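You operate a simulated robot arm through the tools that you are given. There is no shell and no other tool.

Carry out the task below with a simulated robot arm. There is one attempt and no reset: what you move stays moved.

TASK
Stand the 225 ml jar on the free pad and pour the 175 ml and 100 ml jars out into it.
Fine: each empty jar goes back on its pad; spill no more than drips. Set down upright: what you pick out.

Only the result counts: the job must be done as asked and must still hold three seconds after the hand-in. Knocking over, shifting, dropping, spilling or breaking anything else fails it.

THE ROBOT
A 7-joint arm with a two-finger gripper, fixed in place. Base frame: the origin is on the floor under the middle of its stand, x ahead of it, y to its left, z up; the work surface is at about z = 820. Lengths are in mm, angles in degrees, forces in N, time in s.
With the tool pointing down near the work surface it reaches from about 300 to 740 mm from the base axis. Its first joint turns from -166.0 to 166.0 degrees. Payload 2.94 kg.
Tool frame: the origin (TCP) lies between the finger pads and is the grasp point; the fingertips stand 30 mm ahead of it; z points along the fingers, y is the line along which they close. The gripper opens to 138 mm; its body begins 109 mm behind the TCP.
Orientation is told as [roll, pitch, yaw] about the base's x, y, z axes, in that order, counted from this pose: with the fingers straight down and closing along the base's y, the tool's x points along the base's -x, its y along +y and its z along -z.

THE INTERFACE
- The arm moves only by the tool drive_tool. Its argument "motion" is a list of rows, each a list of 3 entries, a list of its own where there are three numbers: the gripper command, from -1 (fully open) to 1 (shut), values between in proportion, then the shift along the tool's x, y, z in units of 400 mm (1.0 is 400 mm), then the turn, a rotation vector about the tool's x, y, z in units of 120 degrees (1.0 is 120 degrees). In form: [[fingers, [dx, dy, dz], [wx, wy, wz]], ...]. A call has 1 to 20 rows; each row is the pose to reach, as a shift and turn from the pose commanded when the call began, along the tool's axes at that moment. A call with a number of a shift or a turn outside -1 to 1 is refused whole. Each row takes 0.2 s and may step no farther than 50 mm and 8.6 degrees from the row before; otherwise, or with a gripper value out of range, the whole call is refused. Where a pose cannot be reached the arm comes as near as it can. A force on the tool above 40 N (or 10 N above the force at the start of the call, whichever is more), or a blocked arm, ends the call early, and 0.2 s more pass. The fingers move at their own pace (about 72 mm/s each) and stop on an object; they squeeze with about 22 N. The grip force told is the motor's: it shows also when the fingers shut on nothing. Time passes only in rows, and 0.2 s behind the last, so rows that repeat a pose let the fingers close. The reply holds the time, the measured pose of the TCP, the force on the tool along the base axes, the opening and the grip force, in the units named above and with some noise, with the torque about the TCP (base axes, N m) and any sound that the robot's microphone picked up, and new pictures: "views" is both (left out), scene, wrist or none.
- Cameras (640 x 400 px; columns grow to the right, rows downward): "scene" is fixed at [218.7, -648.8, 1576]; the picture's right is [0.85, -0.53, 0.00], its down [-0.37, -0.59, -0.71] and it looks along [0.38, 0.60, -0.70] (base axes); focal length 300 px, centre (320, 200). "wrist" rides on the gripper at [71, 19, -146] in the tool frame; the picture's right is [-0.26, 0.96, 0.00], its down [-0.85, -0.23, -0.48] and it looks along [-0.46, -0.12, 0.88] (tool axes); focal length 280 px, centre (320, 200). There is no depth. A picture from a camera that has moved, and an enlarged one, comes with that camera's place and axes in the base frame and with its lens.
- slide_trunk(by): slides the trunk up (or, below 0, down) by that many mm; the arm rides with it, the base frame stays. It gives what a move gives, with no picture.
- enlarge(camera, box): a new picture of the part [left, top, right, bottom] of that camera's present view, enlarged. No time passes.
- finish_job(): hands the job in; it is judged then, once.

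Places have to be worked out from the pictures, the camera data and where the tool is seen. Open the gripper and draw the arm clear of the work before you hand the job in, unless the task says otherwise.

The tools are called after "Call:" as a command line: name --argument value ..., lists and objects as JSON in quotes. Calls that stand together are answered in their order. drive_tool: Moves the arm, as the interface text tells. Its arguments: {"type":"object","properties":{"motion":{"type":"array","items":{"type":"array"}},"views":{"type":"string","enum":["both","scene","wrist","none"]}},"required":["motion"]} The other tools are called the same way: slide_trunk (by) moves the trunk up or down; enlarge (camera, box) takes an enlarged picture of a part of a camera's view; finish_job () hands the job in.

At the start:

```text
t: 0.0
position: [429.1, 50.2, 1257.9]
orientation: [-0.1, 0.0, 0.0]
ft_force: [-0.5, -0.3, -0.3]
ft_torque: [0.05, -0.01, 0.0]
grip_width: 138.0
grip_force: 0.0
trunk travel left (down, up): [-400.0, 54.0]
```

scene: 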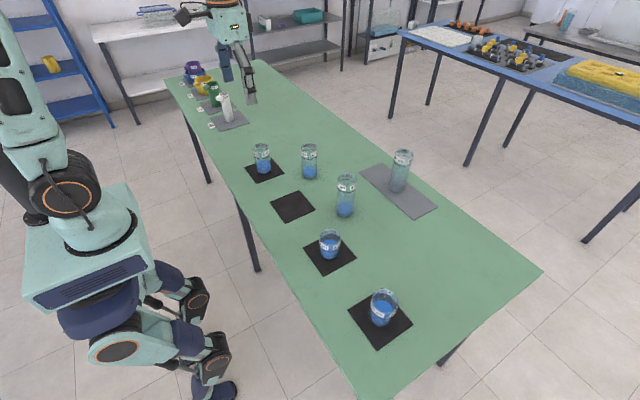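
wrist: 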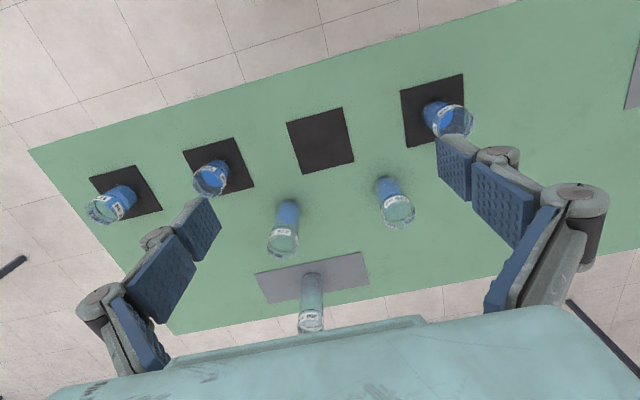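

I see several jars with blue liquid on and near black pads, and one tall empty-looking jar on a gray mat. I enlarge both views to read the labels.

Call:
enlarge --camera "scene" --box '[235, 130, 335, 193]'

Call:
enlarge --camera "scene" --box '[300, 140, 440, 228]'

Call:
enlarge --camera "scene" --box '[300, 220, 428, 300]'

Call:
enlarge --camera "scene" --box '[336, 275, 432, 335]'

Call:
enlarge --camera "wrist" --box '[80, 150, 240, 250]'

Call:
enlarge --camera "wrist" --box '[250, 170, 442, 290]'

Call:
enlarge --camera "wrist" --box '[400, 80, 496, 140]'

Call:
enlarge --camera "wrist" --box '[250, 250, 378, 330]'

```text
6.35 times, centred on (285, 162) of scene
camera zoom: at [218.7, -648.8, 1576.0], right [0.85, -0.53, 0.0], down [-0.37, -0.59, -0.71], along [0.38, 0.6, -0.7], focal length 1906 px, centre (542, 444)
```

zoom: 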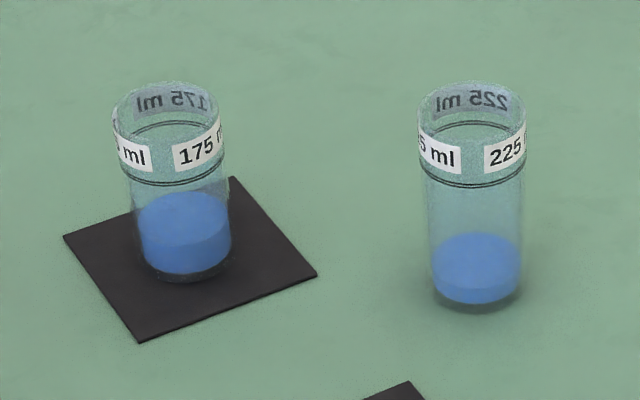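

```text
4.55 times, centred on (370, 184) of scene
camera zoom: at [218.7, -648.8, 1576.0], right [0.85, -0.53, 0.0], down [-0.37, -0.59, -0.71], along [0.38, 0.6, -0.7], focal length 1365 px, centre (93, 273)
```

zoom: 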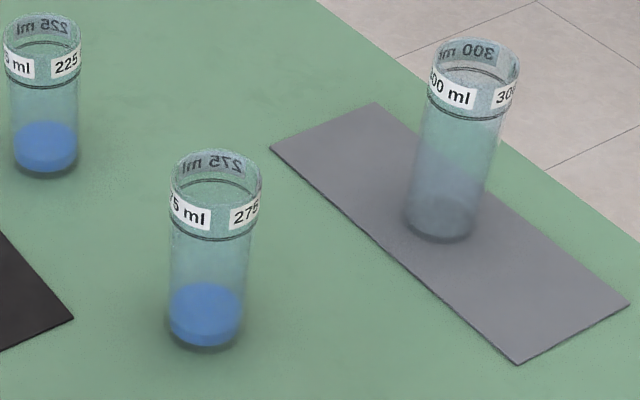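

```text
5.00 times, centred on (364, 260) of scene
camera zoom: at [218.7, -648.8, 1576.0], right [0.85, -0.53, 0.0], down [-0.37, -0.59, -0.71], along [0.38, 0.6, -0.7], focal length 1501 px, centre (100, -100)
```

zoom: 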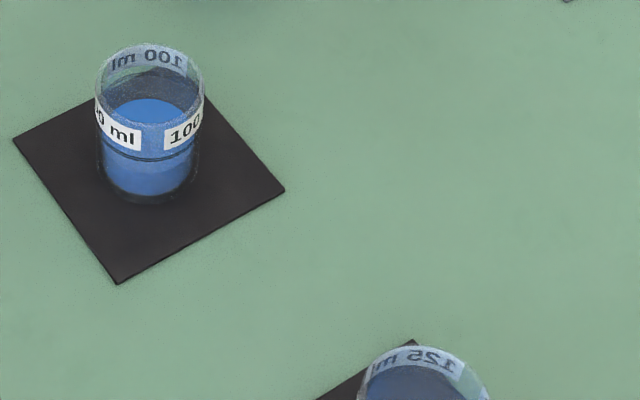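

```text
6.67 times, centred on (384, 305) of scene
camera zoom: at [218.7, -648.8, 1576.0], right [0.85, -0.53, 0.0], down [-0.37, -0.59, -0.71], along [0.38, 0.6, -0.7], focal length 2001 px, centre (-107, -500)
```

zoom: 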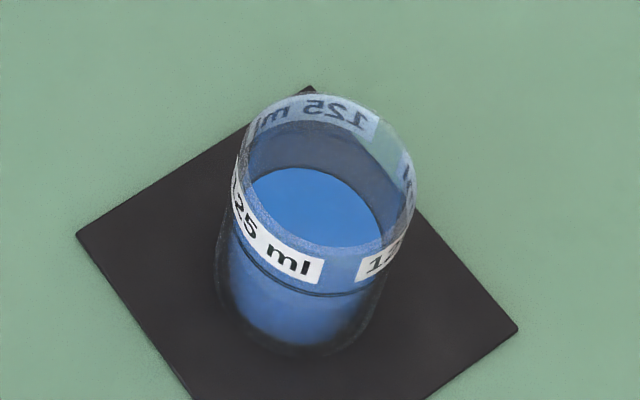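

```text
4.00 times, centred on (160, 200) of wrist
camera zoom: at [357.5, 69.7, 1404.3], right [0.26, 0.96, 0.0], down [0.85, -0.23, 0.48], along [0.46, -0.12, -0.88], focal length 1122 px, centre (960, 200)
```

zoom: 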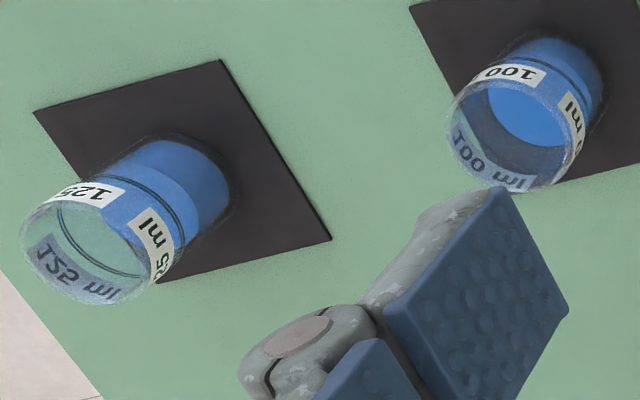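

```text
3.33 times, centred on (346, 230) of wrist
camera zoom: at [357.5, 69.7, 1404.3], right [0.26, 0.96, 0.0], down [0.85, -0.23, 0.48], along [0.46, -0.12, -0.88], focal length 935 px, centre (233, 100)
```

zoom: 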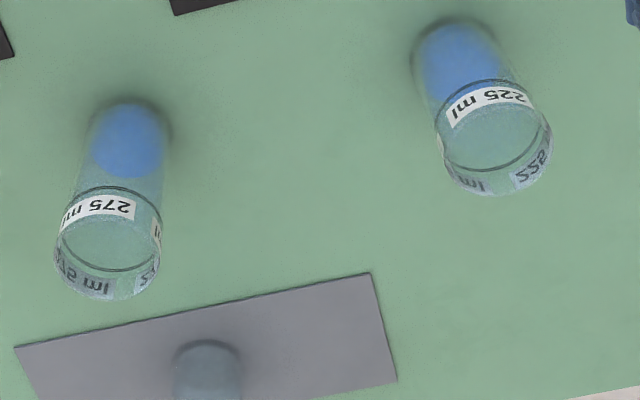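

```text
6.67 times, centred on (448, 110) of wrist
camera zoom: at [357.5, 69.7, 1404.3], right [0.26, 0.96, 0.0], down [0.85, -0.23, 0.48], along [0.46, -0.12, -0.88], focal length 1869 px, centre (-533, 800)
```

zoom: 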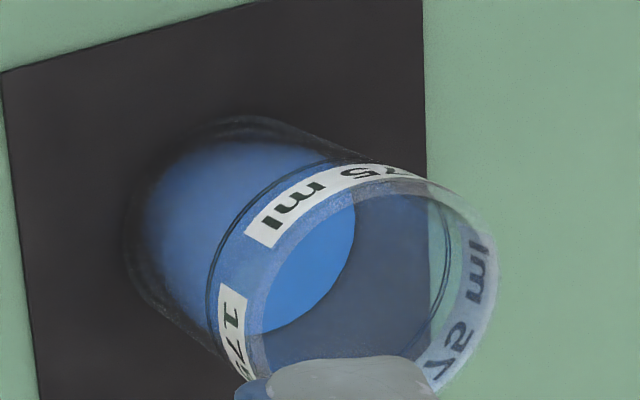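

```text
5.00 times, centred on (314, 290) of wrist
camera zoom: at [357.5, 69.7, 1404.3], right [0.26, 0.96, 0.0], down [0.85, -0.23, 0.48], along [0.46, -0.12, -0.88], focal length 1402 px, centre (350, -250)
```

zoom: 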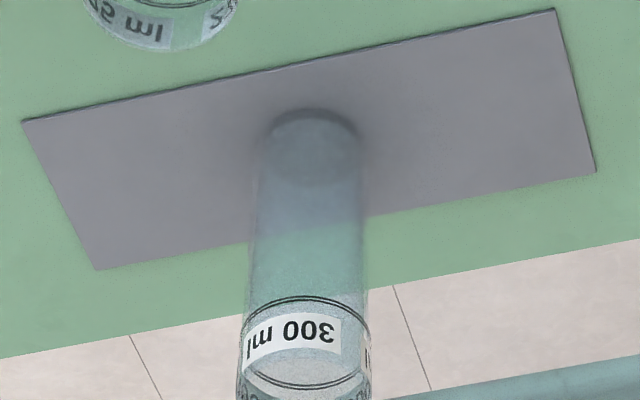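

Labels read: 175 ml at about (530,268) on its pad, free pad at about (528,25), 100 ml at about (530,-210), 225 ml off the pads at about (668,147). I first move above the 225 ml jar, staying high, to refine its place.

Call:
drive_tool --motion '[[-1, [-0.075, 0.03, 0.04], [0, 0, 0]], [-1, [-0.15, 0.06, 0.08], [0, 0, 0]], [-1, [-0.225, 0.09, 0.13], [0, 0, 0]], [-1, [-0.3, 0.12, 0.18], [0, 0, 0]], [-1, [-0.375, 0.15, 0.23], [0, 0, 0]], [-1, [-0.45, 0.18, 0.28], [0, 0, 0]], [-1, [-0.525, 0.21, 0.34], [0, 0, 0]], [-1, [-0.5975, 0.2425, 0.395], [0, 0, 0]]]' --views "both"

```text
t: 1.8
position: [669.9, 147.9, 1097.0]
orientation: [0.0, 0.1, -0.1]
ft_force: [-0.5, 0.4, 0.2]
ft_torque: [-0.03, 0.01, -0.01]
grip_width: 137.9
grip_force: 0.1
trunk travel left (down, up): [-400.0, 54.0]
camera wrist: at [598.4, 167.9, 1244.5], right [0.26, 0.96, 0.0], down [0.85, -0.23, 0.48], along [0.46, -0.13, -0.88], focal length 280 px, centre (320, 200)
```

scene: 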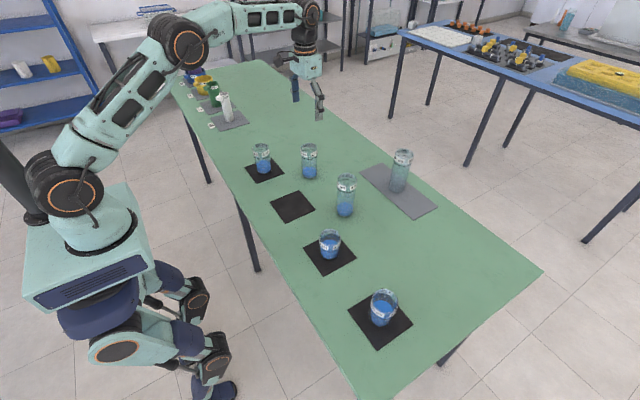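
wrist: 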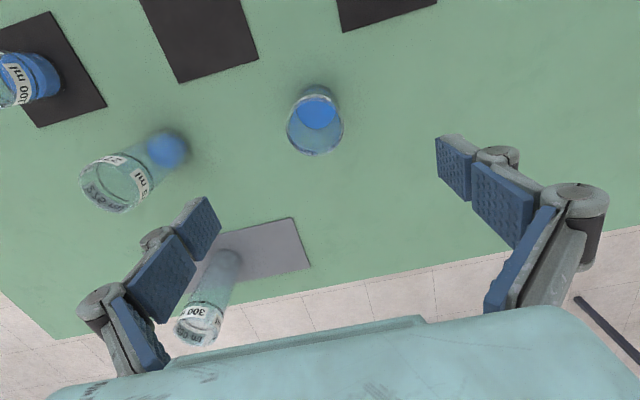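

The 225 ml jar appears nearly under the tool axis. I enlarge it to measure its base and rim.

Call:
enlarge --camera "wrist" --box '[272, 75, 368, 165]'

Call:
enlarge --camera "scene" --box '[250, 130, 350, 193]'

```text
4.44 times, centred on (320, 120) of wrist
camera zoom: at [598.4, 167.9, 1244.5], right [0.26, 0.96, 0.0], down [0.85, -0.23, 0.48], along [0.46, -0.13, -0.88], focal length 1246 px, centre (320, 556)
```

zoom: 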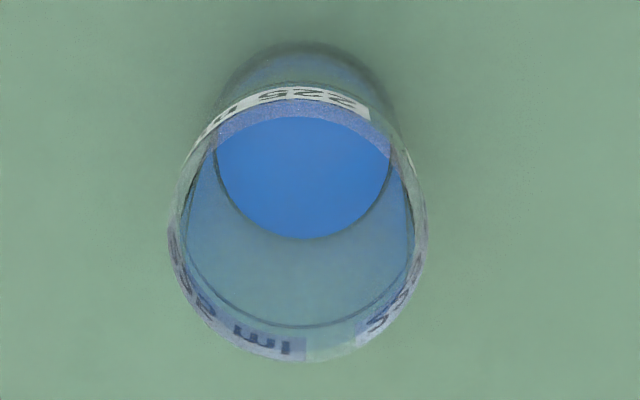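

```text
6.35 times, centred on (300, 162) of scene
camera zoom: at [218.7, -648.8, 1576.0], right [0.85, -0.53, 0.0], down [-0.37, -0.59, -0.71], along [0.38, 0.6, -0.7], focal length 1906 px, centre (447, 444)
```

zoom: 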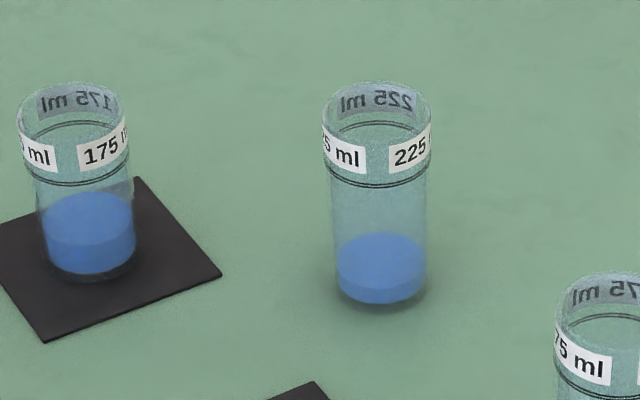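

The rim fit puts the 225 ml jar's axis near (667.5,143.5), about 61 mm wide and roughly 130 mm tall. I centre in y and descend to about z=895 with open fingers, then check before closing.

Call:
drive_tool --motion '[[-1, [0.004, -0.01, 0.08], [0, 0, 0]], [-1, [0.004, -0.01, 0.17], [0, 0, 0]], [-1, [0.004, -0.01, 0.26], [0, 0, 0]], [-1, [0.004, -0.01, 0.35], [0, 0, 0]], [-1, [0.004, -0.01, 0.43], [0, 0, 0]], [-1, [0.004, -0.01, 0.5075], [0, 0, 0]]]' --views "both"

```text
t: 3.2
position: [668.4, 142.9, 897.2]
orientation: [-0.1, 0.1, 0.0]
ft_force: [-0.2, -1.2, -0.1]
ft_torque: [0.01, -0.02, -0.03]
grip_width: 138.0
grip_force: 0.0
trunk travel left (down, up): [-400.0, 54.0]
camera wrist: at [595.5, 162.4, 1043.5], right [0.26, 0.96, 0.0], down [0.85, -0.23, 0.48], along [0.46, -0.12, -0.88], focal length 280 px, centre (320, 200)
```

scene: 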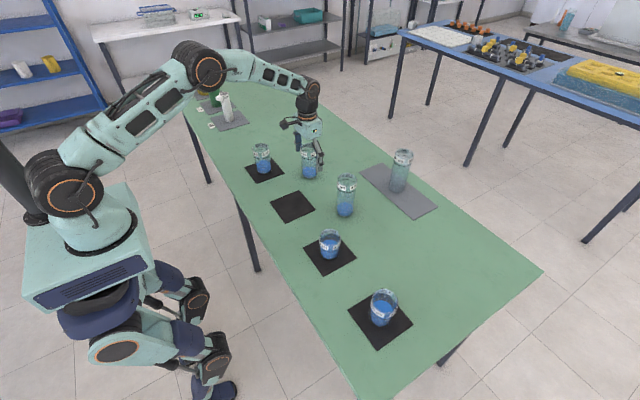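
wrist: 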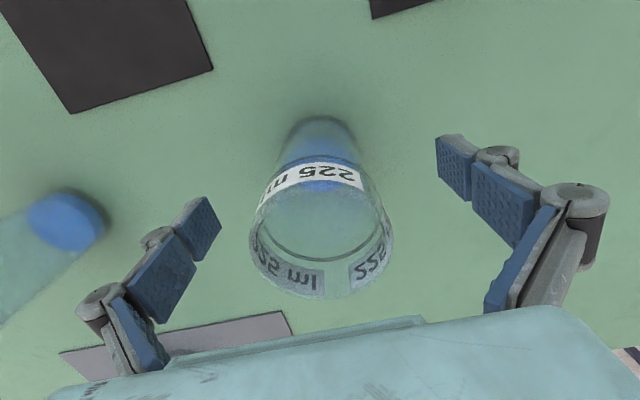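

The jar stands centred between the fingers. I close on it.

Call:
drive_tool --motion '[[1, [0, 0, 0], [0, 0, 0]], [1, [0, 0, 0], [0, 0, 0]], [1, [0, 0, 0], [0, 0, 0]], [1, [0, 0, 0], [0, 0, 0]], [1, [0, 0, 0], [0, 0, 0]], [1, [0, 0, 0], [0, 0, 0]]]' --views "wrist"

```text
t: 4.6
position: [666.9, 143.2, 897.5]
orientation: [-0.1, 0.0, 0.1]
ft_force: [0.3, -0.6, -0.4]
ft_torque: [-0.03, -0.05, 0.02]
grip_width: 61.1
grip_force: 21.6
trunk travel left (down, up): [-400.0, 54.0]
camera wrist: at [595.3, 162.4, 1043.9], right [0.26, 0.96, 0.0], down [0.85, -0.23, 0.48], along [0.46, -0.12, -0.88], focal length 280 px, centre (320, 200)
```

wrist: 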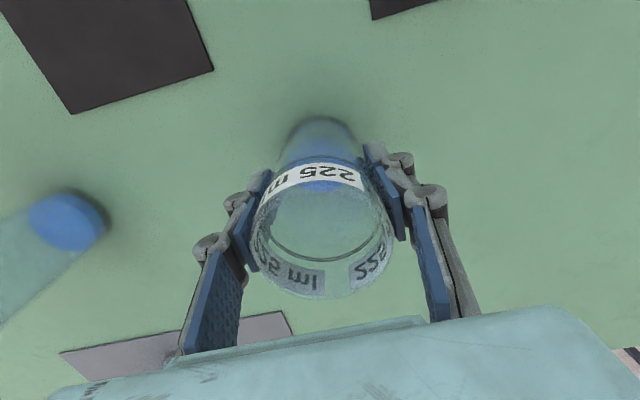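

The jar is gripped at 61 mm. I lift it gently by 70 mm and read the weight.

Call:
drive_tool --motion '[[1, [0, 0, -0.02], [0, 0, 0]], [1, [0, 0, -0.05], [0, 0, 0]], [1, [0, 0, -0.09], [0, 0, 0]], [1, [0, 0, -0.13], [0, 0, 0]], [1, [0, 0, -0.16], [0, 0, 0]], [1, [0, 0, -0.175], [0, 0, 0]], [1, [0, 0, -0.175], [0, 0, 0]]]' --views "both"

```text
t: 6.2
position: [668.1, 142.0, 967.8]
orientation: [0.0, 0.0, 0.0]
ft_force: [0.1, 0.0, -1.0]
ft_torque: [0.01, 0.02, -0.01]
grip_width: 61.1
grip_force: 21.5
trunk travel left (down, up): [-400.0, 54.0]
camera wrist: at [595.7, 162.5, 1113.4], right [0.26, 0.96, 0.0], down [0.85, -0.23, 0.48], along [0.46, -0.12, -0.88], focal length 280 px, centre (320, 200)
```

scene: 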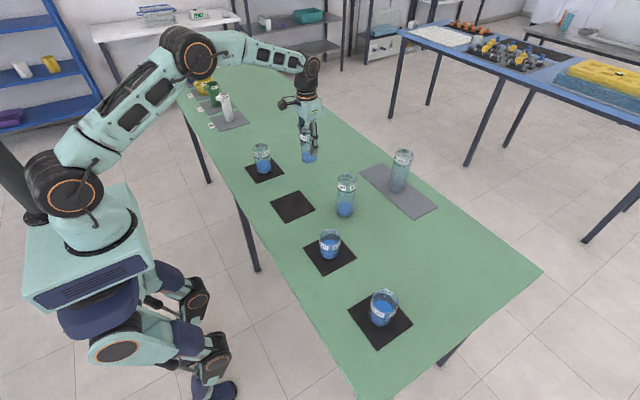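
wrist: 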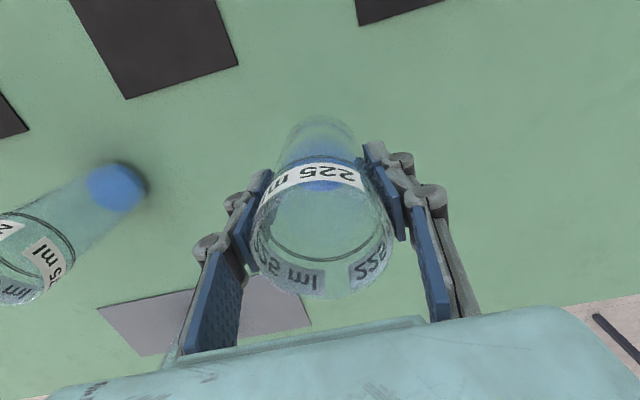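

The jar weighs about 1 N and hangs straight. The free pad works out centred near (527,24), so I carry the jar over it at this height with gentle steps.

Call:
drive_tool --motion '[[1, [0.02, -0.017, 0], [0, 0, 0]], [1, [0.06, -0.05, 0], [0, 0, 0]], [1, [0.12, -0.1, 0], [0, 0, 0]], [1, [0.18, -0.151, 0], [0, 0, 0]], [1, [0.24, -0.2, 0], [0, 0, 0]], [1, [0.3, -0.25, 0], [0, 0, 0]], [1, [0.335, -0.281, 0], [0, 0, 0]], [1, [0.3525, -0.296, 0], [0, 0, 0]], [1, [0.3525, -0.296, 0], [0, 0, 0]]]' --views "both"

```text
t: 8.2
position: [525.6, 23.7, 965.0]
orientation: [0.0, 0.0, 0.0]
ft_force: [0.0, 0.5, -0.6]
ft_torque: [-0.01, 0.02, -0.02]
grip_width: 61.4
grip_force: 21.9
trunk travel left (down, up): [-400.0, 54.0]
camera wrist: at [452.8, 44.8, 1112.0], right [0.26, 0.96, 0.0], down [0.85, -0.23, 0.48], along [0.46, -0.12, -0.88], focal length 280 px, centre (320, 200)
```

scene: 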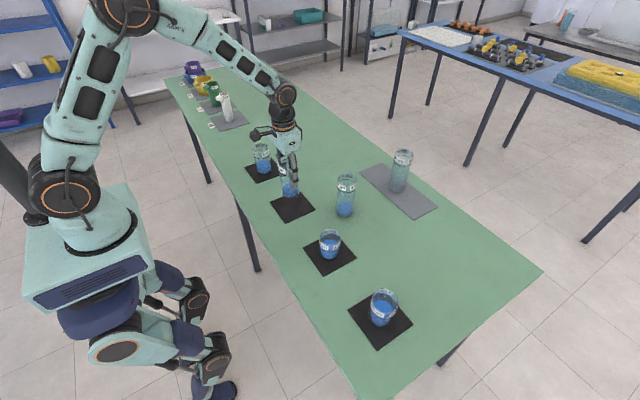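
wrist: 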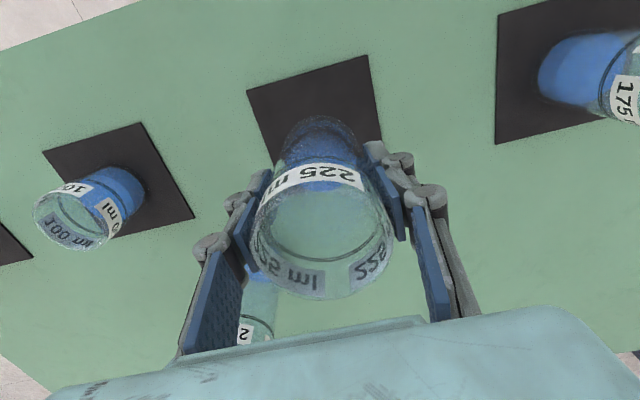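

The jar is centred over the free pad (pad spans x 470–588, y −35–85). I lower 64 mm, then feel for contact in small steps.

Call:
drive_tool --motion '[[1, [0, 0, 0.03], [0, 0, 0]], [1, [0, 0, 0.07], [0, 0, 0]], [1, [0, 0, 0.11], [0, 0, 0]], [1, [0, 0, 0.14], [0, 0, 0]], [1, [0, 0, 0.155], [0, 0, 0]], [1, [0, 0, 0.16], [0, 0, 0]], [1, [0, 0, 0.16], [0, 0, 0]]]' --views "none"

Call:
drive_tool --motion '[[1, [0, 0, 0.005], [0, 0, 0]], [1, [0, 0, 0.005], [0, 0, 0]]]' --views "scene"

```text
t: 9.8
position: [525.8, 24.9, 902.8]
orientation: [0.0, 0.0, 0.0]
ft_force: [-0.3, 1.1, -1.3]
ft_torque: [-0.01, -0.01, -0.01]
grip_width: 61.2
grip_force: 22.1
trunk travel left (down, up): [-400.0, 54.0]
```

```text
t: 10.4
position: [525.6, 25.1, 899.9]
orientation: [0.0, 0.0, 0.0]
ft_force: [-0.3, -0.3, 0.2]
ft_torque: [-0.04, -0.01, -0.01]
grip_width: 61.2
grip_force: 22.3
trunk travel left (down, up): [-400.0, 54.0]
```

scene: 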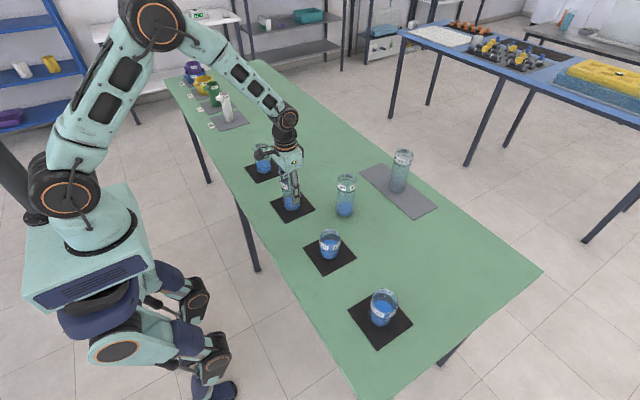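

The tool is at about z=900 with the jar roughly 2–3 mm above its table height. I step down a millimetre at a time and watch the force.

Call:
drive_tool --motion '[[1, [0, 0, 0.0025], [0, 0, 0]], [1, [0, 0, 0.0025], [0, 0, 0]]]' --views "none"

Call:
drive_tool --motion '[[1, [0, 0, 0.0025], [0, 0, 0]], [1, [0, 0, 0.0025], [0, 0, 0]]]' --views "none"

```text
t: 11.0
position: [525.7, 24.0, 899.9]
orientation: [0.1, -0.1, 0.0]
ft_force: [-2.0, -0.1, 6.8]
ft_torque: [-0.01, 0.2, 0.03]
grip_width: 61.4
grip_force: 21.6
trunk travel left (down, up): [-400.0, 54.0]
```

```text
t: 11.6
position: [526.2, 24.3, 900.1]
orientation: [0.0, -0.2, 0.0]
ft_force: [-3.4, 0.3, 17.2]
ft_torque: [-0.02, 0.27, -0.01]
grip_width: 61.3
grip_force: 22.4
trunk travel left (down, up): [-400.0, 54.0]
```

Contact is clear (17 N upward). I ease off about 1.6 mm, open the fingers, and look.

Call:
drive_tool --motion '[[1, [0, 0, -0.004], [0, 0, 0]], [1, [0, 0, -0.004], [0, 0, 0]]]' --views "none"

Call:
drive_tool --motion '[[0.3, [0, 0, 0], [0, 0, 0]], [0, [0, 0, 0], [0, 0, 0]], [-0.5, [0, 0, 0], [0, 0, 0]], [-1, [0, 0, 0], [0, 0, 0]], [-1, [0, 0, 0], [0, 0, 0]], [-1, [0, 0, 0], [0, 0, 0]]]' --views "both"

```text
t: 12.2
position: [525.9, 25.0, 900.8]
orientation: [0.0, -0.2, 0.0]
ft_force: [1.3, 1.4, 9.5]
ft_torque: [0.09, -0.2, 0.01]
grip_width: 61.2
grip_force: 22.5
trunk travel left (down, up): [-400.0, 54.0]
```

```text
t: 13.6
position: [526.1, 23.9, 899.5]
orientation: [0.1, 0.0, 0.0]
ft_force: [0.5, 0.4, -0.1]
ft_torque: [-0.03, 0.0, -0.02]
grip_width: 137.9
grip_force: 0.1
trunk travel left (down, up): [-400.0, 54.0]
camera wrist: at [454.0, 44.2, 1046.3], right [0.26, 0.96, 0.0], down [0.85, -0.23, 0.48], along [0.46, -0.12, -0.88], focal length 280 px, centre (320, 200)
```

scene: 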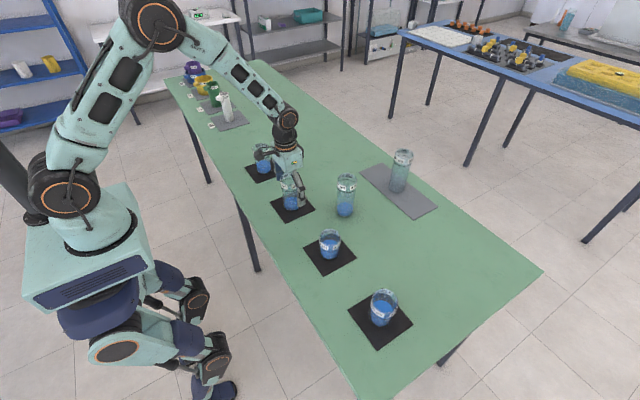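
wrist: 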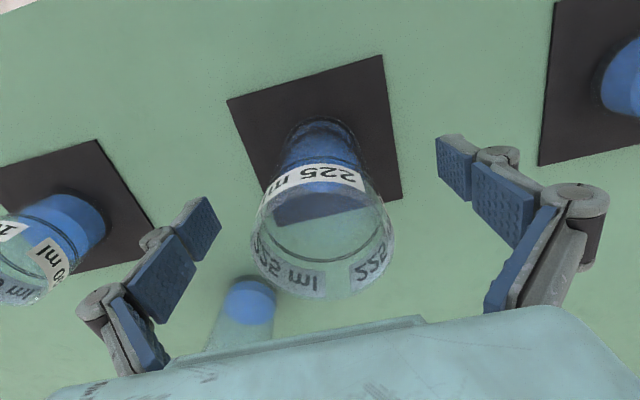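

The 225 ml jar stands upright on the free pad at about (526,24). I lift straight up clear of it, to about z=1300.

Call:
drive_tool --motion '[[-1, [0, 0, -0.06], [0, 0, 0]], [-1, [0, 0, -0.16], [0, 0, 0]], [-1, [0, 0, -0.26], [0, 0, 0]], [-1, [0, 0, -0.36], [0, 0, 0]], [-1, [0, 0, -0.46], [0, 0, 0]], [-1, [0, 0, -0.56], [0, 0, 0]], [-1, [0, 0, -0.66], [0, 0, 0]], [-1, [0, 0, -0.76], [0, 0, 0]], [-1, [0, 0, -0.86], [0, 0, 0]], [-1, [0, 0, -0.96], [0, 0, 0]], [-1, [0, 0, -1.0], [0, 0, 0]]]' --views "both"

```text
t: 16.0
position: [526.9, 24.6, 1300.2]
orientation: [-0.1, 0.1, -0.1]
ft_force: [-0.7, 0.2, -0.3]
ft_torque: [-0.02, 0.0, -0.01]
grip_width: 138.1
grip_force: 0.0
trunk travel left (down, up): [-400.0, 54.0]
camera wrist: at [454.4, 44.1, 1447.0], right [0.26, 0.96, 0.0], down [0.85, -0.23, 0.48], along [0.46, -0.12, -0.88], focal length 280 px, centre (320, 200)
```

scene: 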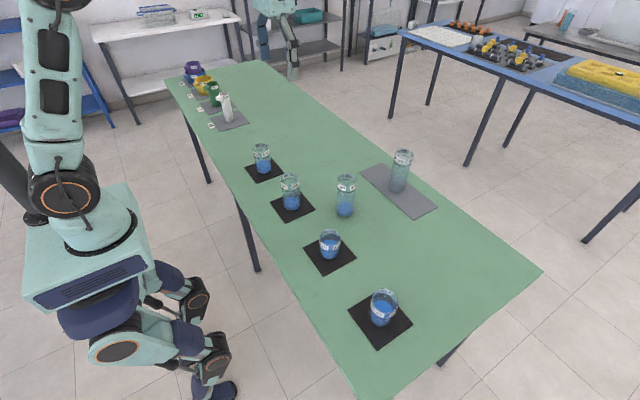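
wrist: 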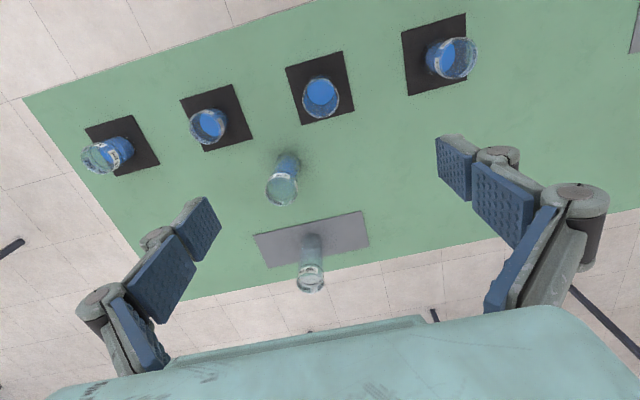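

All jars are in place and the 225 ml stands on its pad. I enlarge the 175 ml and 100 ml jars from this view to fix their centres.

Call:
enlarge --camera "wrist" --box '[392, 10, 488, 100]'

Call:
enlarge --camera "wrist" --box '[170, 75, 266, 165]'

Call:
enlarge --camera "wrist" --box '[272, 45, 368, 135]'

Call:
enlarge --camera "scene" --box '[240, 160, 340, 223]'

```text
4.44 times, centred on (440, 55) of wrist
camera zoom: at [454.4, 44.1, 1447.0], right [0.26, 0.96, 0.0], down [0.85, -0.23, 0.48], along [0.46, -0.12, -0.88], focal length 1246 px, centre (-213, 844)
```

zoom: 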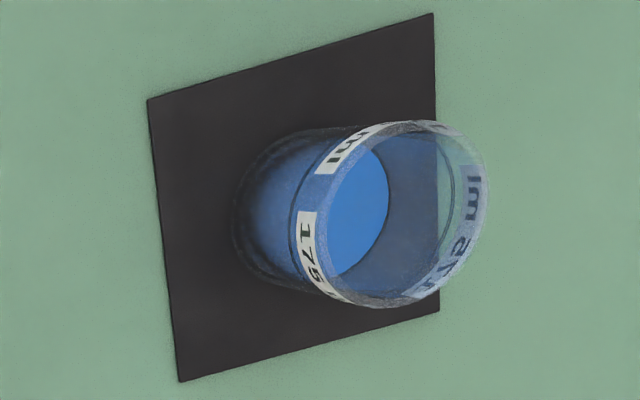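

```text
4.44 times, centred on (218, 120) of wrist
camera zoom: at [454.4, 44.1, 1447.0], right [0.26, 0.96, 0.0], down [0.85, -0.23, 0.48], along [0.46, -0.12, -0.88], focal length 1246 px, centre (773, 556)
```

zoom: 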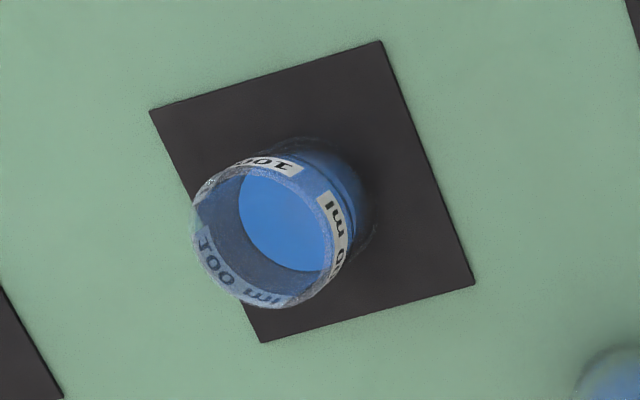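

```text
4.44 times, centred on (320, 90) of wrist
camera zoom: at [454.4, 44.1, 1447.0], right [0.26, 0.96, 0.0], down [0.85, -0.23, 0.48], along [0.46, -0.12, -0.88], focal length 1246 px, centre (320, 689)
```

zoom: 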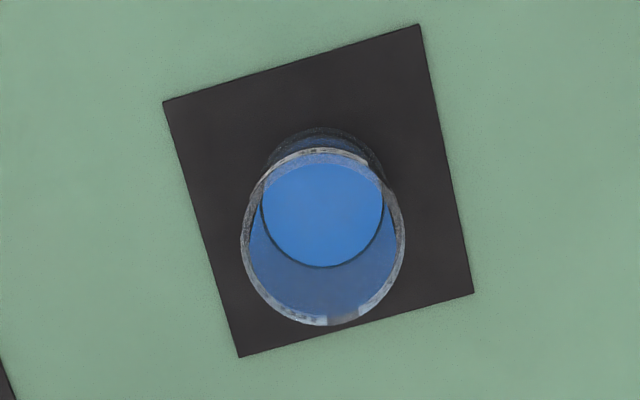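

```text
6.35 times, centred on (290, 192) of scene
camera zoom: at [218.7, -648.8, 1576.0], right [0.85, -0.53, 0.0], down [-0.37, -0.59, -0.71], along [0.38, 0.6, -0.7], focal length 1906 px, centre (510, 254)
```

zoom: 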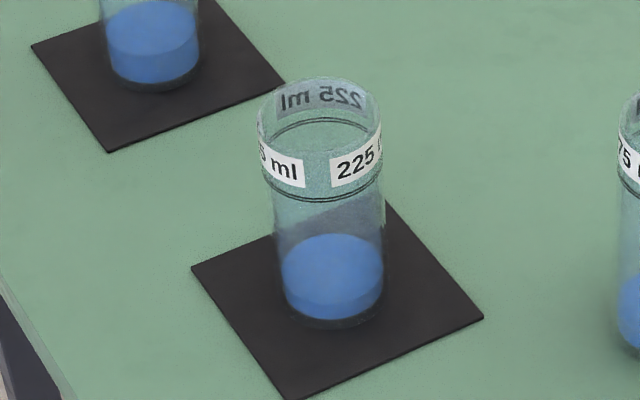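

Positions settle at: 175 ml (527,260) with rim near z=928, 100 ml (528,-211) with rim near z=897, 225 ml (526,24) with rim near z=948. I plan to grip each source jar with the closing line along base x and pour about that line, so first I test the 90° yaw high in free air.

Call:
drive_tool --motion '[[-1, [0, 0, 0], [0, 0, -0.0682]], [-1, [0, 0, 0], [0, 0, -0.1364]], [-1, [0, 0, 0], [0, 0, -0.2046]], [-1, [0, 0, 0], [0, 0, -0.2728]], [-1, [0, 0, 0], [0, 0, -0.341]], [-1, [0, 0, 0], [0, 0, -0.4092]], [-1, [0, 0, 0], [0, 0, -0.4774]], [-1, [0, 0, 0], [0, 0, -0.5456]], [-1, [0, 0, 0], [0, 0, -0.6138]], [-1, [0, 0, 0], [0, 0, -0.682]], [-1, [0, 0, 0], [0, 0, -0.75]]]' --views "scene"

```text
t: 18.4
position: [525.7, 24.5, 1299.9]
orientation: [0.0, 0.0, 90.1]
ft_force: [0.6, 0.9, -0.4]
ft_torque: [-0.03, -0.03, 0.0]
grip_width: 138.0
grip_force: 0.1
trunk travel left (down, up): [-400.0, 54.0]
```

scene: 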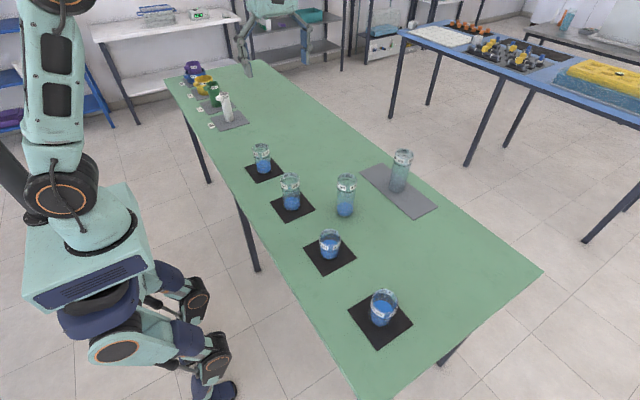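

Yaw +90 works. I now dry-run the final pouring attitude (tool 65° past vertical toward +y) with the empty gripper at about (527,120,1060), clear of all jars.

Call:
drive_tool --motion '[[-1, [-0.04, 0, 0.1], [0, 0, 0]], [-1, [-0.08, 0, 0.2], [0, 0, 0]], [-1, [-0.12, 0, 0.3], [0, 0, 0]], [-1, [-0.16, 0, 0.4], [0, 0, 0]], [-1, [-0.2, 0, 0.5], [0, 0, 0]], [-1, [-0.24, 0, 0.6], [0, 0, 0]], [-1, [-0.24, 0, 0.6], [0, -0.0677, 0]], [-1, [-0.24, 0, 0.6], [0, -0.1354, 0]], [-1, [-0.24, 0, 0.6], [0, -0.2031, 0]], [-1, [-0.24, 0, 0.6], [0, -0.2708, 0]], [-1, [-0.24, 0, 0.6], [0, -0.3385, 0]], [-1, [-0.24, 0, 0.6], [0, -0.4062, 0]], [-1, [-0.24, 0, 0.6], [0, -0.4739, 0]], [-1, [-0.24, 0, 0.6], [0, -0.5417, 0]], [-1, [-0.24, 0, 0.6], [0, -0.5417, 0]]]' --views "both"

```text
t: 21.6
position: [524.7, 121.1, 1060.6]
orientation: [-0.1, -65.1, 90.0]
ft_force: [-0.4, -1.7, 0.4]
ft_torque: [0.04, 0.0, -0.05]
grip_width: 137.8
grip_force: 0.0
trunk travel left (down, up): [-400.0, 54.0]
camera wrist: at [505.6, -40.8, 1059.0], right [-0.97, 0.11, 0.24], down [0.23, -0.07, 0.97], along [0.12, 0.99, 0.05], focal length 280 px, centre (320, 200)
```

scene: 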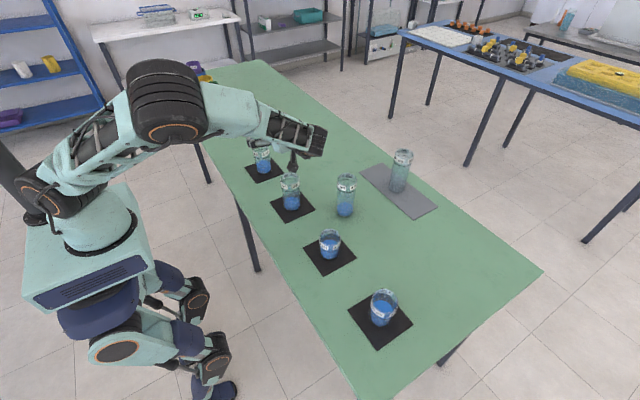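
wrist: 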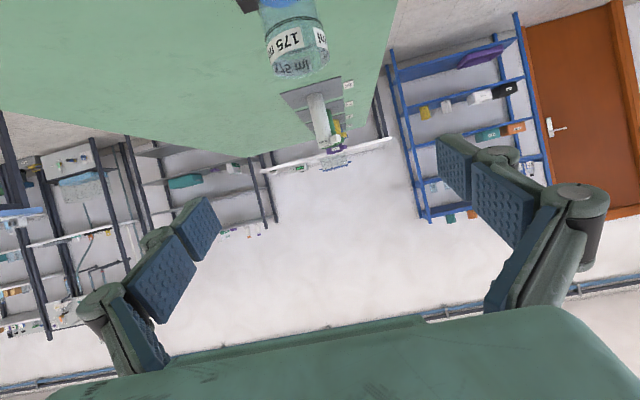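

The pouring attitude is fully reachable. I now swing the empty tool to the grasp attitude (tilted 45°, palm on the +y side) at about (527,380,1080), above and beyond the 175 ml jar.

Call:
drive_tool --motion '[[-1, [-0.0244, 0, 0.0436], [0, 0.0705, 0]], [-1, [-0.0489, 0, 0.0871], [0, 0.141, 0]], [-1, [-0.0733, -0.001, 0.1306], [0, 0.2115, 0]], [-1, [-0.0977, -0.001, 0.1742], [0, 0.282, 0]], [-1, [-0.1222, -0.002, 0.2177], [0, 0.3526, 0]], [-1, [-0.1466, -0.002, 0.2612], [0, 0.4231, 0]], [-1, [-0.171, -0.003, 0.3048], [0, 0.4936, 0]], [-1, [-0.1954, -0.003, 0.3483], [0, 0.5641, 0]], [-1, [-0.2199, -0.004, 0.3918], [0, 0.6346, 0]], [-1, [-0.2443, -0.004, 0.4354], [0, 0.7051, 0]], [-1, [-0.2687, -0.005, 0.4789], [0, 0.7757, 0]], [-1, [-0.2932, -0.005, 0.5225], [0, 0.8462, 0]], [-1, [-0.3176, -0.005, 0.566], [0, 0.9167, 0]], [-1, [-0.3176, -0.005, 0.566], [0, 0.9167, 0]]]' --views "both"

```text
t: 24.6
position: [496.1, 355.4, 1071.0]
orientation: [2.3, 38.6, 96.3]
ft_force: [-0.1, -0.8, 0.5]
ft_torque: [0.01, 0.02, 0.0]
grip_width: 138.0
grip_force: 0.3
out of reach, approached as far as the arm can: row 12, 13, 14
trunk travel left (down, up): [-400.0, 54.0]
camera wrist: at [478.0, 389.4, 1229.8], right [-0.98, 0.12, -0.13], down [0.14, 0.98, -0.17], along [0.11, -0.18, -0.98], focal length 280 px, centre (320, 200)
```

scene: 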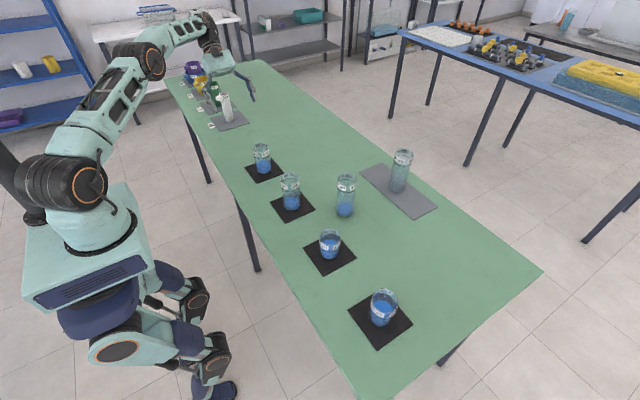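
wrist: 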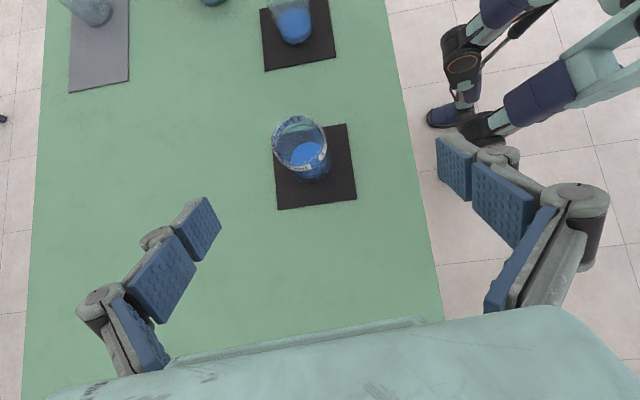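

The far point was just out of reach, so I'll approach the 175 ml jar from straight above instead. I move 120 mm in −y at this height and read where the pose settles.

Call:
drive_tool --motion '[[-1, [0.053, 0, 0.053], [0, 0, 0]], [-1, [0.106, 0, 0.106], [0, 0, 0]], [-1, [0.159, 0, 0.159], [0, 0, 0]], [-1, [0.212, 0, 0.212], [0, 0, 0]], [-1, [0.212, 0, 0.212], [0, 0, 0]]]' --views "both"

```text
t: 25.8
position: [505.7, 234.7, 1057.0]
orientation: [2.4, 38.4, 96.5]
ft_force: [0.3, 0.7, 0.7]
ft_torque: [-0.03, 0.03, 0.01]
grip_width: 137.9
grip_force: 0.0
trunk travel left (down, up): [-400.0, 54.0]
camera wrist: at [487.7, 269.2, 1216.5], right [-0.98, 0.12, -0.13], down [0.14, 0.98, -0.16], along [0.11, -0.18, -0.98], focal length 280 px, centre (320, 200)
```

scene: 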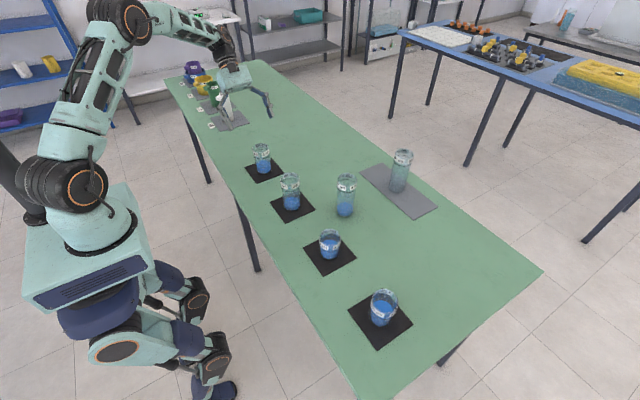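
wrist: 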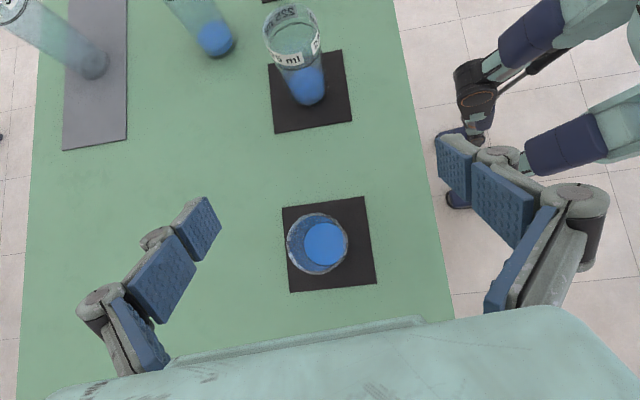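

The pose re-anchored at the reached one: (505.7,234.7,1057), [2.4,38.4,96.5]. I correct to the wanted attitude [0,45,90] at about (527,260,1050), straight above the grasp.

Call:
drive_tool --motion '[[-1, [-0.0185, -0.0197, -0.008], [-0.0054, 0.018, 0.0139]], [-1, [-0.037, -0.0393, -0.016], [-0.0107, 0.0361, 0.0278]], [-1, [-0.0555, -0.059, -0.024], [-0.0161, 0.0541, 0.0417]], [-1, [-0.0555, -0.059, -0.024], [-0.0161, 0.0541, 0.0417]]]' --views "both"

```text
t: 26.8
position: [527.5, 261.0, 1050.4]
orientation: [-0.1, 45.1, 90.0]
ft_force: [0.0, 0.5, 0.3]
ft_torque: [0.0, -0.03, 0.01]
grip_width: 138.1
grip_force: 0.1
trunk travel left (down, up): [-400.0, 54.0]
camera wrist: at [506.7, 314.8, 1203.1], right [-0.96, 0.19, -0.19], down [0.23, 0.94, -0.27], along [0.12, -0.3, -0.95], focal length 280 px, centre (320, 200)
```

scene: 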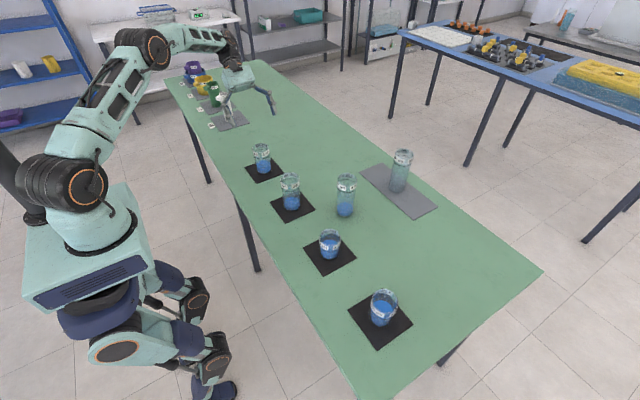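
wrist: 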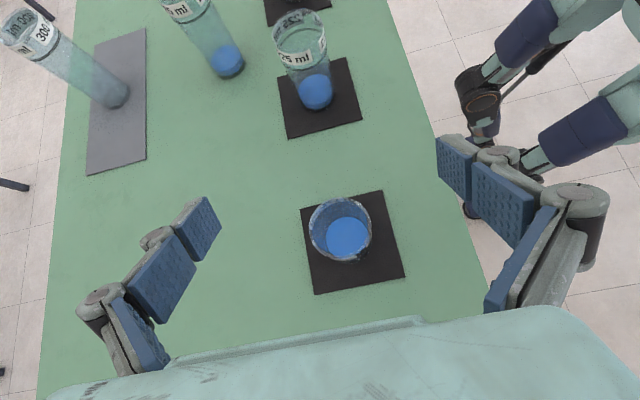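

The attitude is exact and the 175 ml jar's rim fits an axis at about (528,263), just under the tool. I go straight down half way first.

Call:
drive_tool --motion '[[-1, [-0.054, 0, 0.053], [0, 0, 0]], [-1, [-0.108, 0, 0.1065], [0, 0, 0]], [-1, [-0.162, 0, 0.16], [0, 0, 0]], [-1, [-0.162, 0, 0.16], [0, 0, 0]]]' --views "both"

```text
t: 27.8
position: [527.3, 261.3, 957.1]
orientation: [-0.2, 45.2, 90.0]
ft_force: [0.8, -0.4, 0.7]
ft_torque: [-0.04, 0.0, 0.02]
grip_width: 137.7
grip_force: 0.0
trunk travel left (down, up): [-400.0, 54.0]
camera wrist: at [506.7, 315.4, 1111.3], right [-0.96, 0.19, -0.19], down [0.23, 0.94, -0.26], along [0.13, -0.3, -0.95], focal length 280 px, centre (320, 200)
```

scene: 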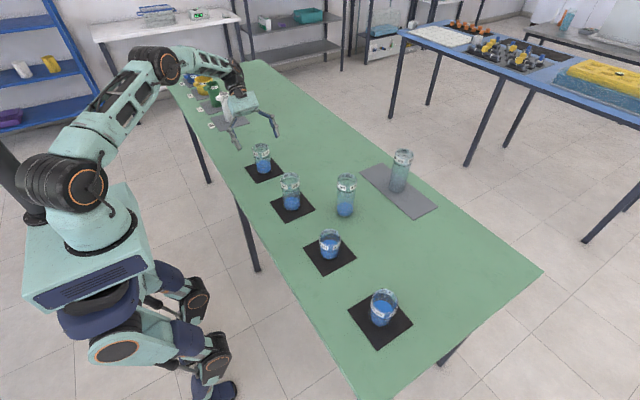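
wrist: 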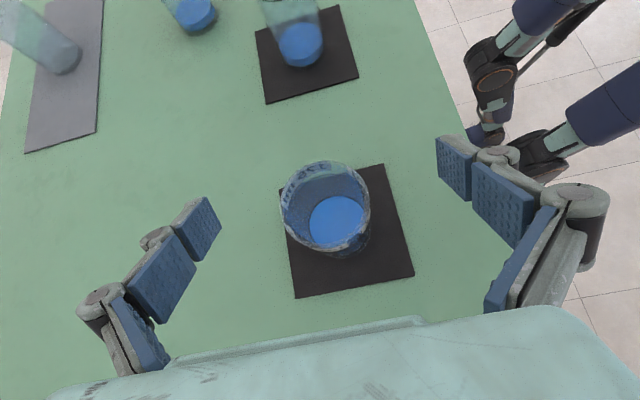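

The jar is centred (axis ≈ (527.5,262.7)). I descend the remaining 89 mm to a grip height of about z=868.

Call:
drive_tool --motion '[[-1, [-0.054, 0, 0.0525], [0, 0, 0]], [-1, [-0.108, 0, 0.105], [0, 0, 0]], [-1, [-0.1594, 0, 0.155], [0, 0, 0]], [-1, [-0.1594, 0, 0.155], [0, 0, 0]]]' --views "both"

```text
t: 28.8
position: [528.0, 263.8, 870.2]
orientation: [-0.1, 45.1, 89.9]
ft_force: [0.0, -0.1, -0.1]
ft_torque: [0.0, -0.03, -0.02]
grip_width: 138.2
grip_force: 0.0
trunk travel left (down, up): [-400.0, 54.0]
camera wrist: at [507.3, 317.0, 1023.6], right [-0.96, 0.19, -0.19], down [0.23, 0.94, -0.26], along [0.13, -0.3, -0.95], focal length 280 px, centre (320, 200)
```

scene: 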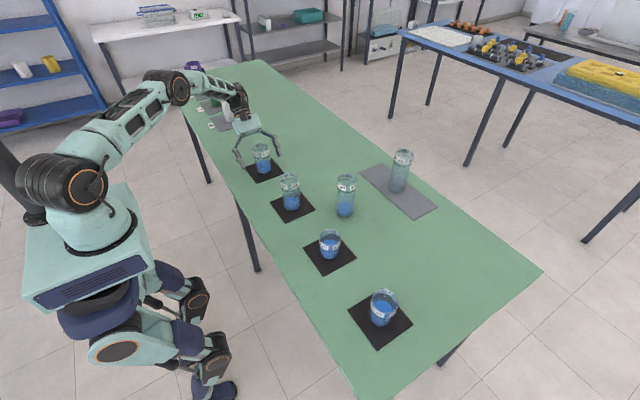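
wrist: 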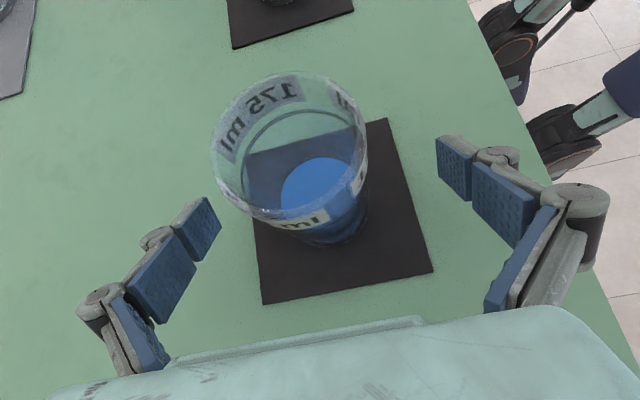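

The jar stands between the fingers with axis ≈ (527,263), rim ≈ z 928. I close on it.

Call:
drive_tool --motion '[[1, [0, 0, 0], [0, 0, 0]], [1, [0, 0, 0], [0, 0, 0]], [1, [0, 0, 0], [0, 0, 0]], [1, [0, 0, 0], [0, 0, 0]], [1, [0, 0, 0], [0, 0, 0]], [1, [0, 0, 0], [0, 0, 0]]]' --views "wrist"

```text
t: 30.2
position: [528.4, 262.4, 870.6]
orientation: [-0.1, 45.1, 89.9]
ft_force: [1.8, 0.3, 1.6]
ft_torque: [-0.05, -0.09, 0.01]
grip_width: 58.5
grip_force: 21.7
trunk travel left (down, up): [-400.0, 54.0]
camera wrist: at [507.3, 316.8, 1024.0], right [-0.96, 0.19, -0.19], down [0.23, 0.94, -0.26], along [0.13, -0.3, -0.95], focal length 280 px, centre (320, 200)
```

wrist: 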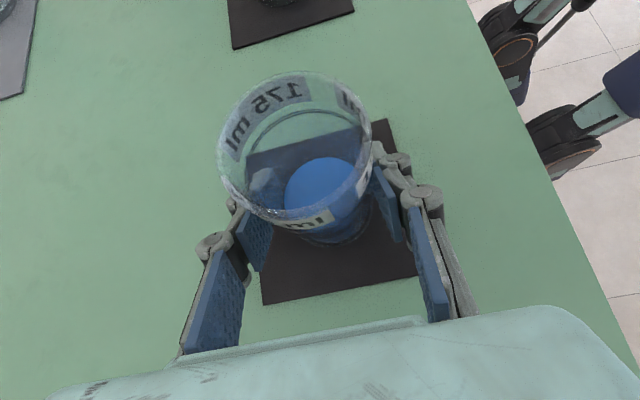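

Gripped at 58.5 mm. I lift slowly straight up 130 mm and check the hold.

Call:
drive_tool --motion '[[1, [0.008, 0, -0.008], [0, 0, 0]], [1, [0.03, 0, -0.03], [0, 0, 0]], [1, [0.065, 0, -0.065], [0, 0, 0]], [1, [0.1, 0, -0.1], [0, 0, 0]], [1, [0.14, 0, -0.14], [0, 0, 0]], [1, [0.18, 0, -0.18], [0, 0, 0]], [1, [0.212, 0, -0.212], [0, 0, 0]], [1, [0.2298, 0, -0.2298], [0, 0, 0]], [1, [0.2298, 0, -0.2298], [0, 0, 0]]]' --views "both"

```text
t: 32.2
position: [527.3, 261.9, 1001.4]
orientation: [0.0, 45.1, 90.0]
ft_force: [-0.4, -0.1, -1.5]
ft_torque: [-0.01, 0.0, 0.03]
grip_width: 58.2
grip_force: 21.6
trunk travel left (down, up): [-400.0, 54.0]
camera wrist: at [507.7, 315.7, 1153.9], right [-0.96, 0.19, -0.19], down [0.23, 0.94, -0.27], along [0.12, -0.3, -0.95], focal length 280 px, centre (320, 200)
```

scene: 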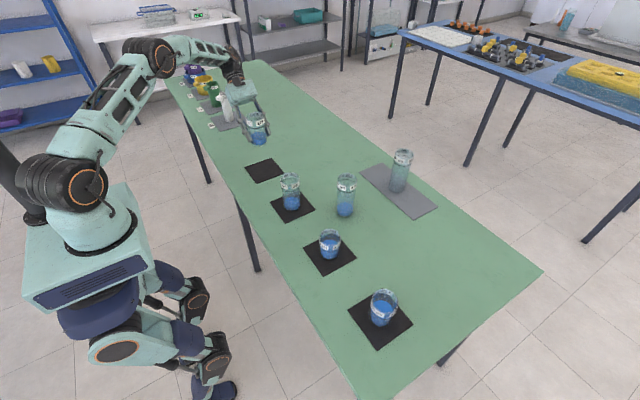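
wrist: 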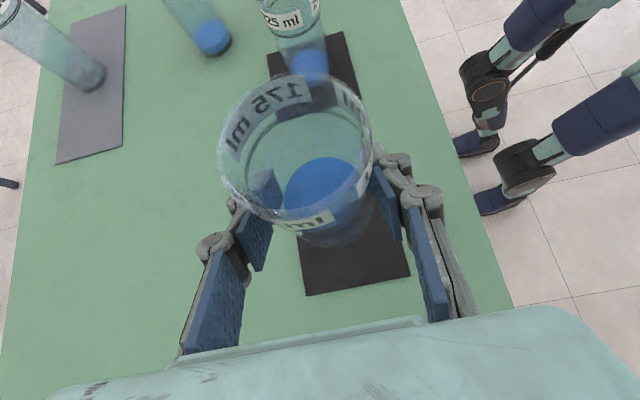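

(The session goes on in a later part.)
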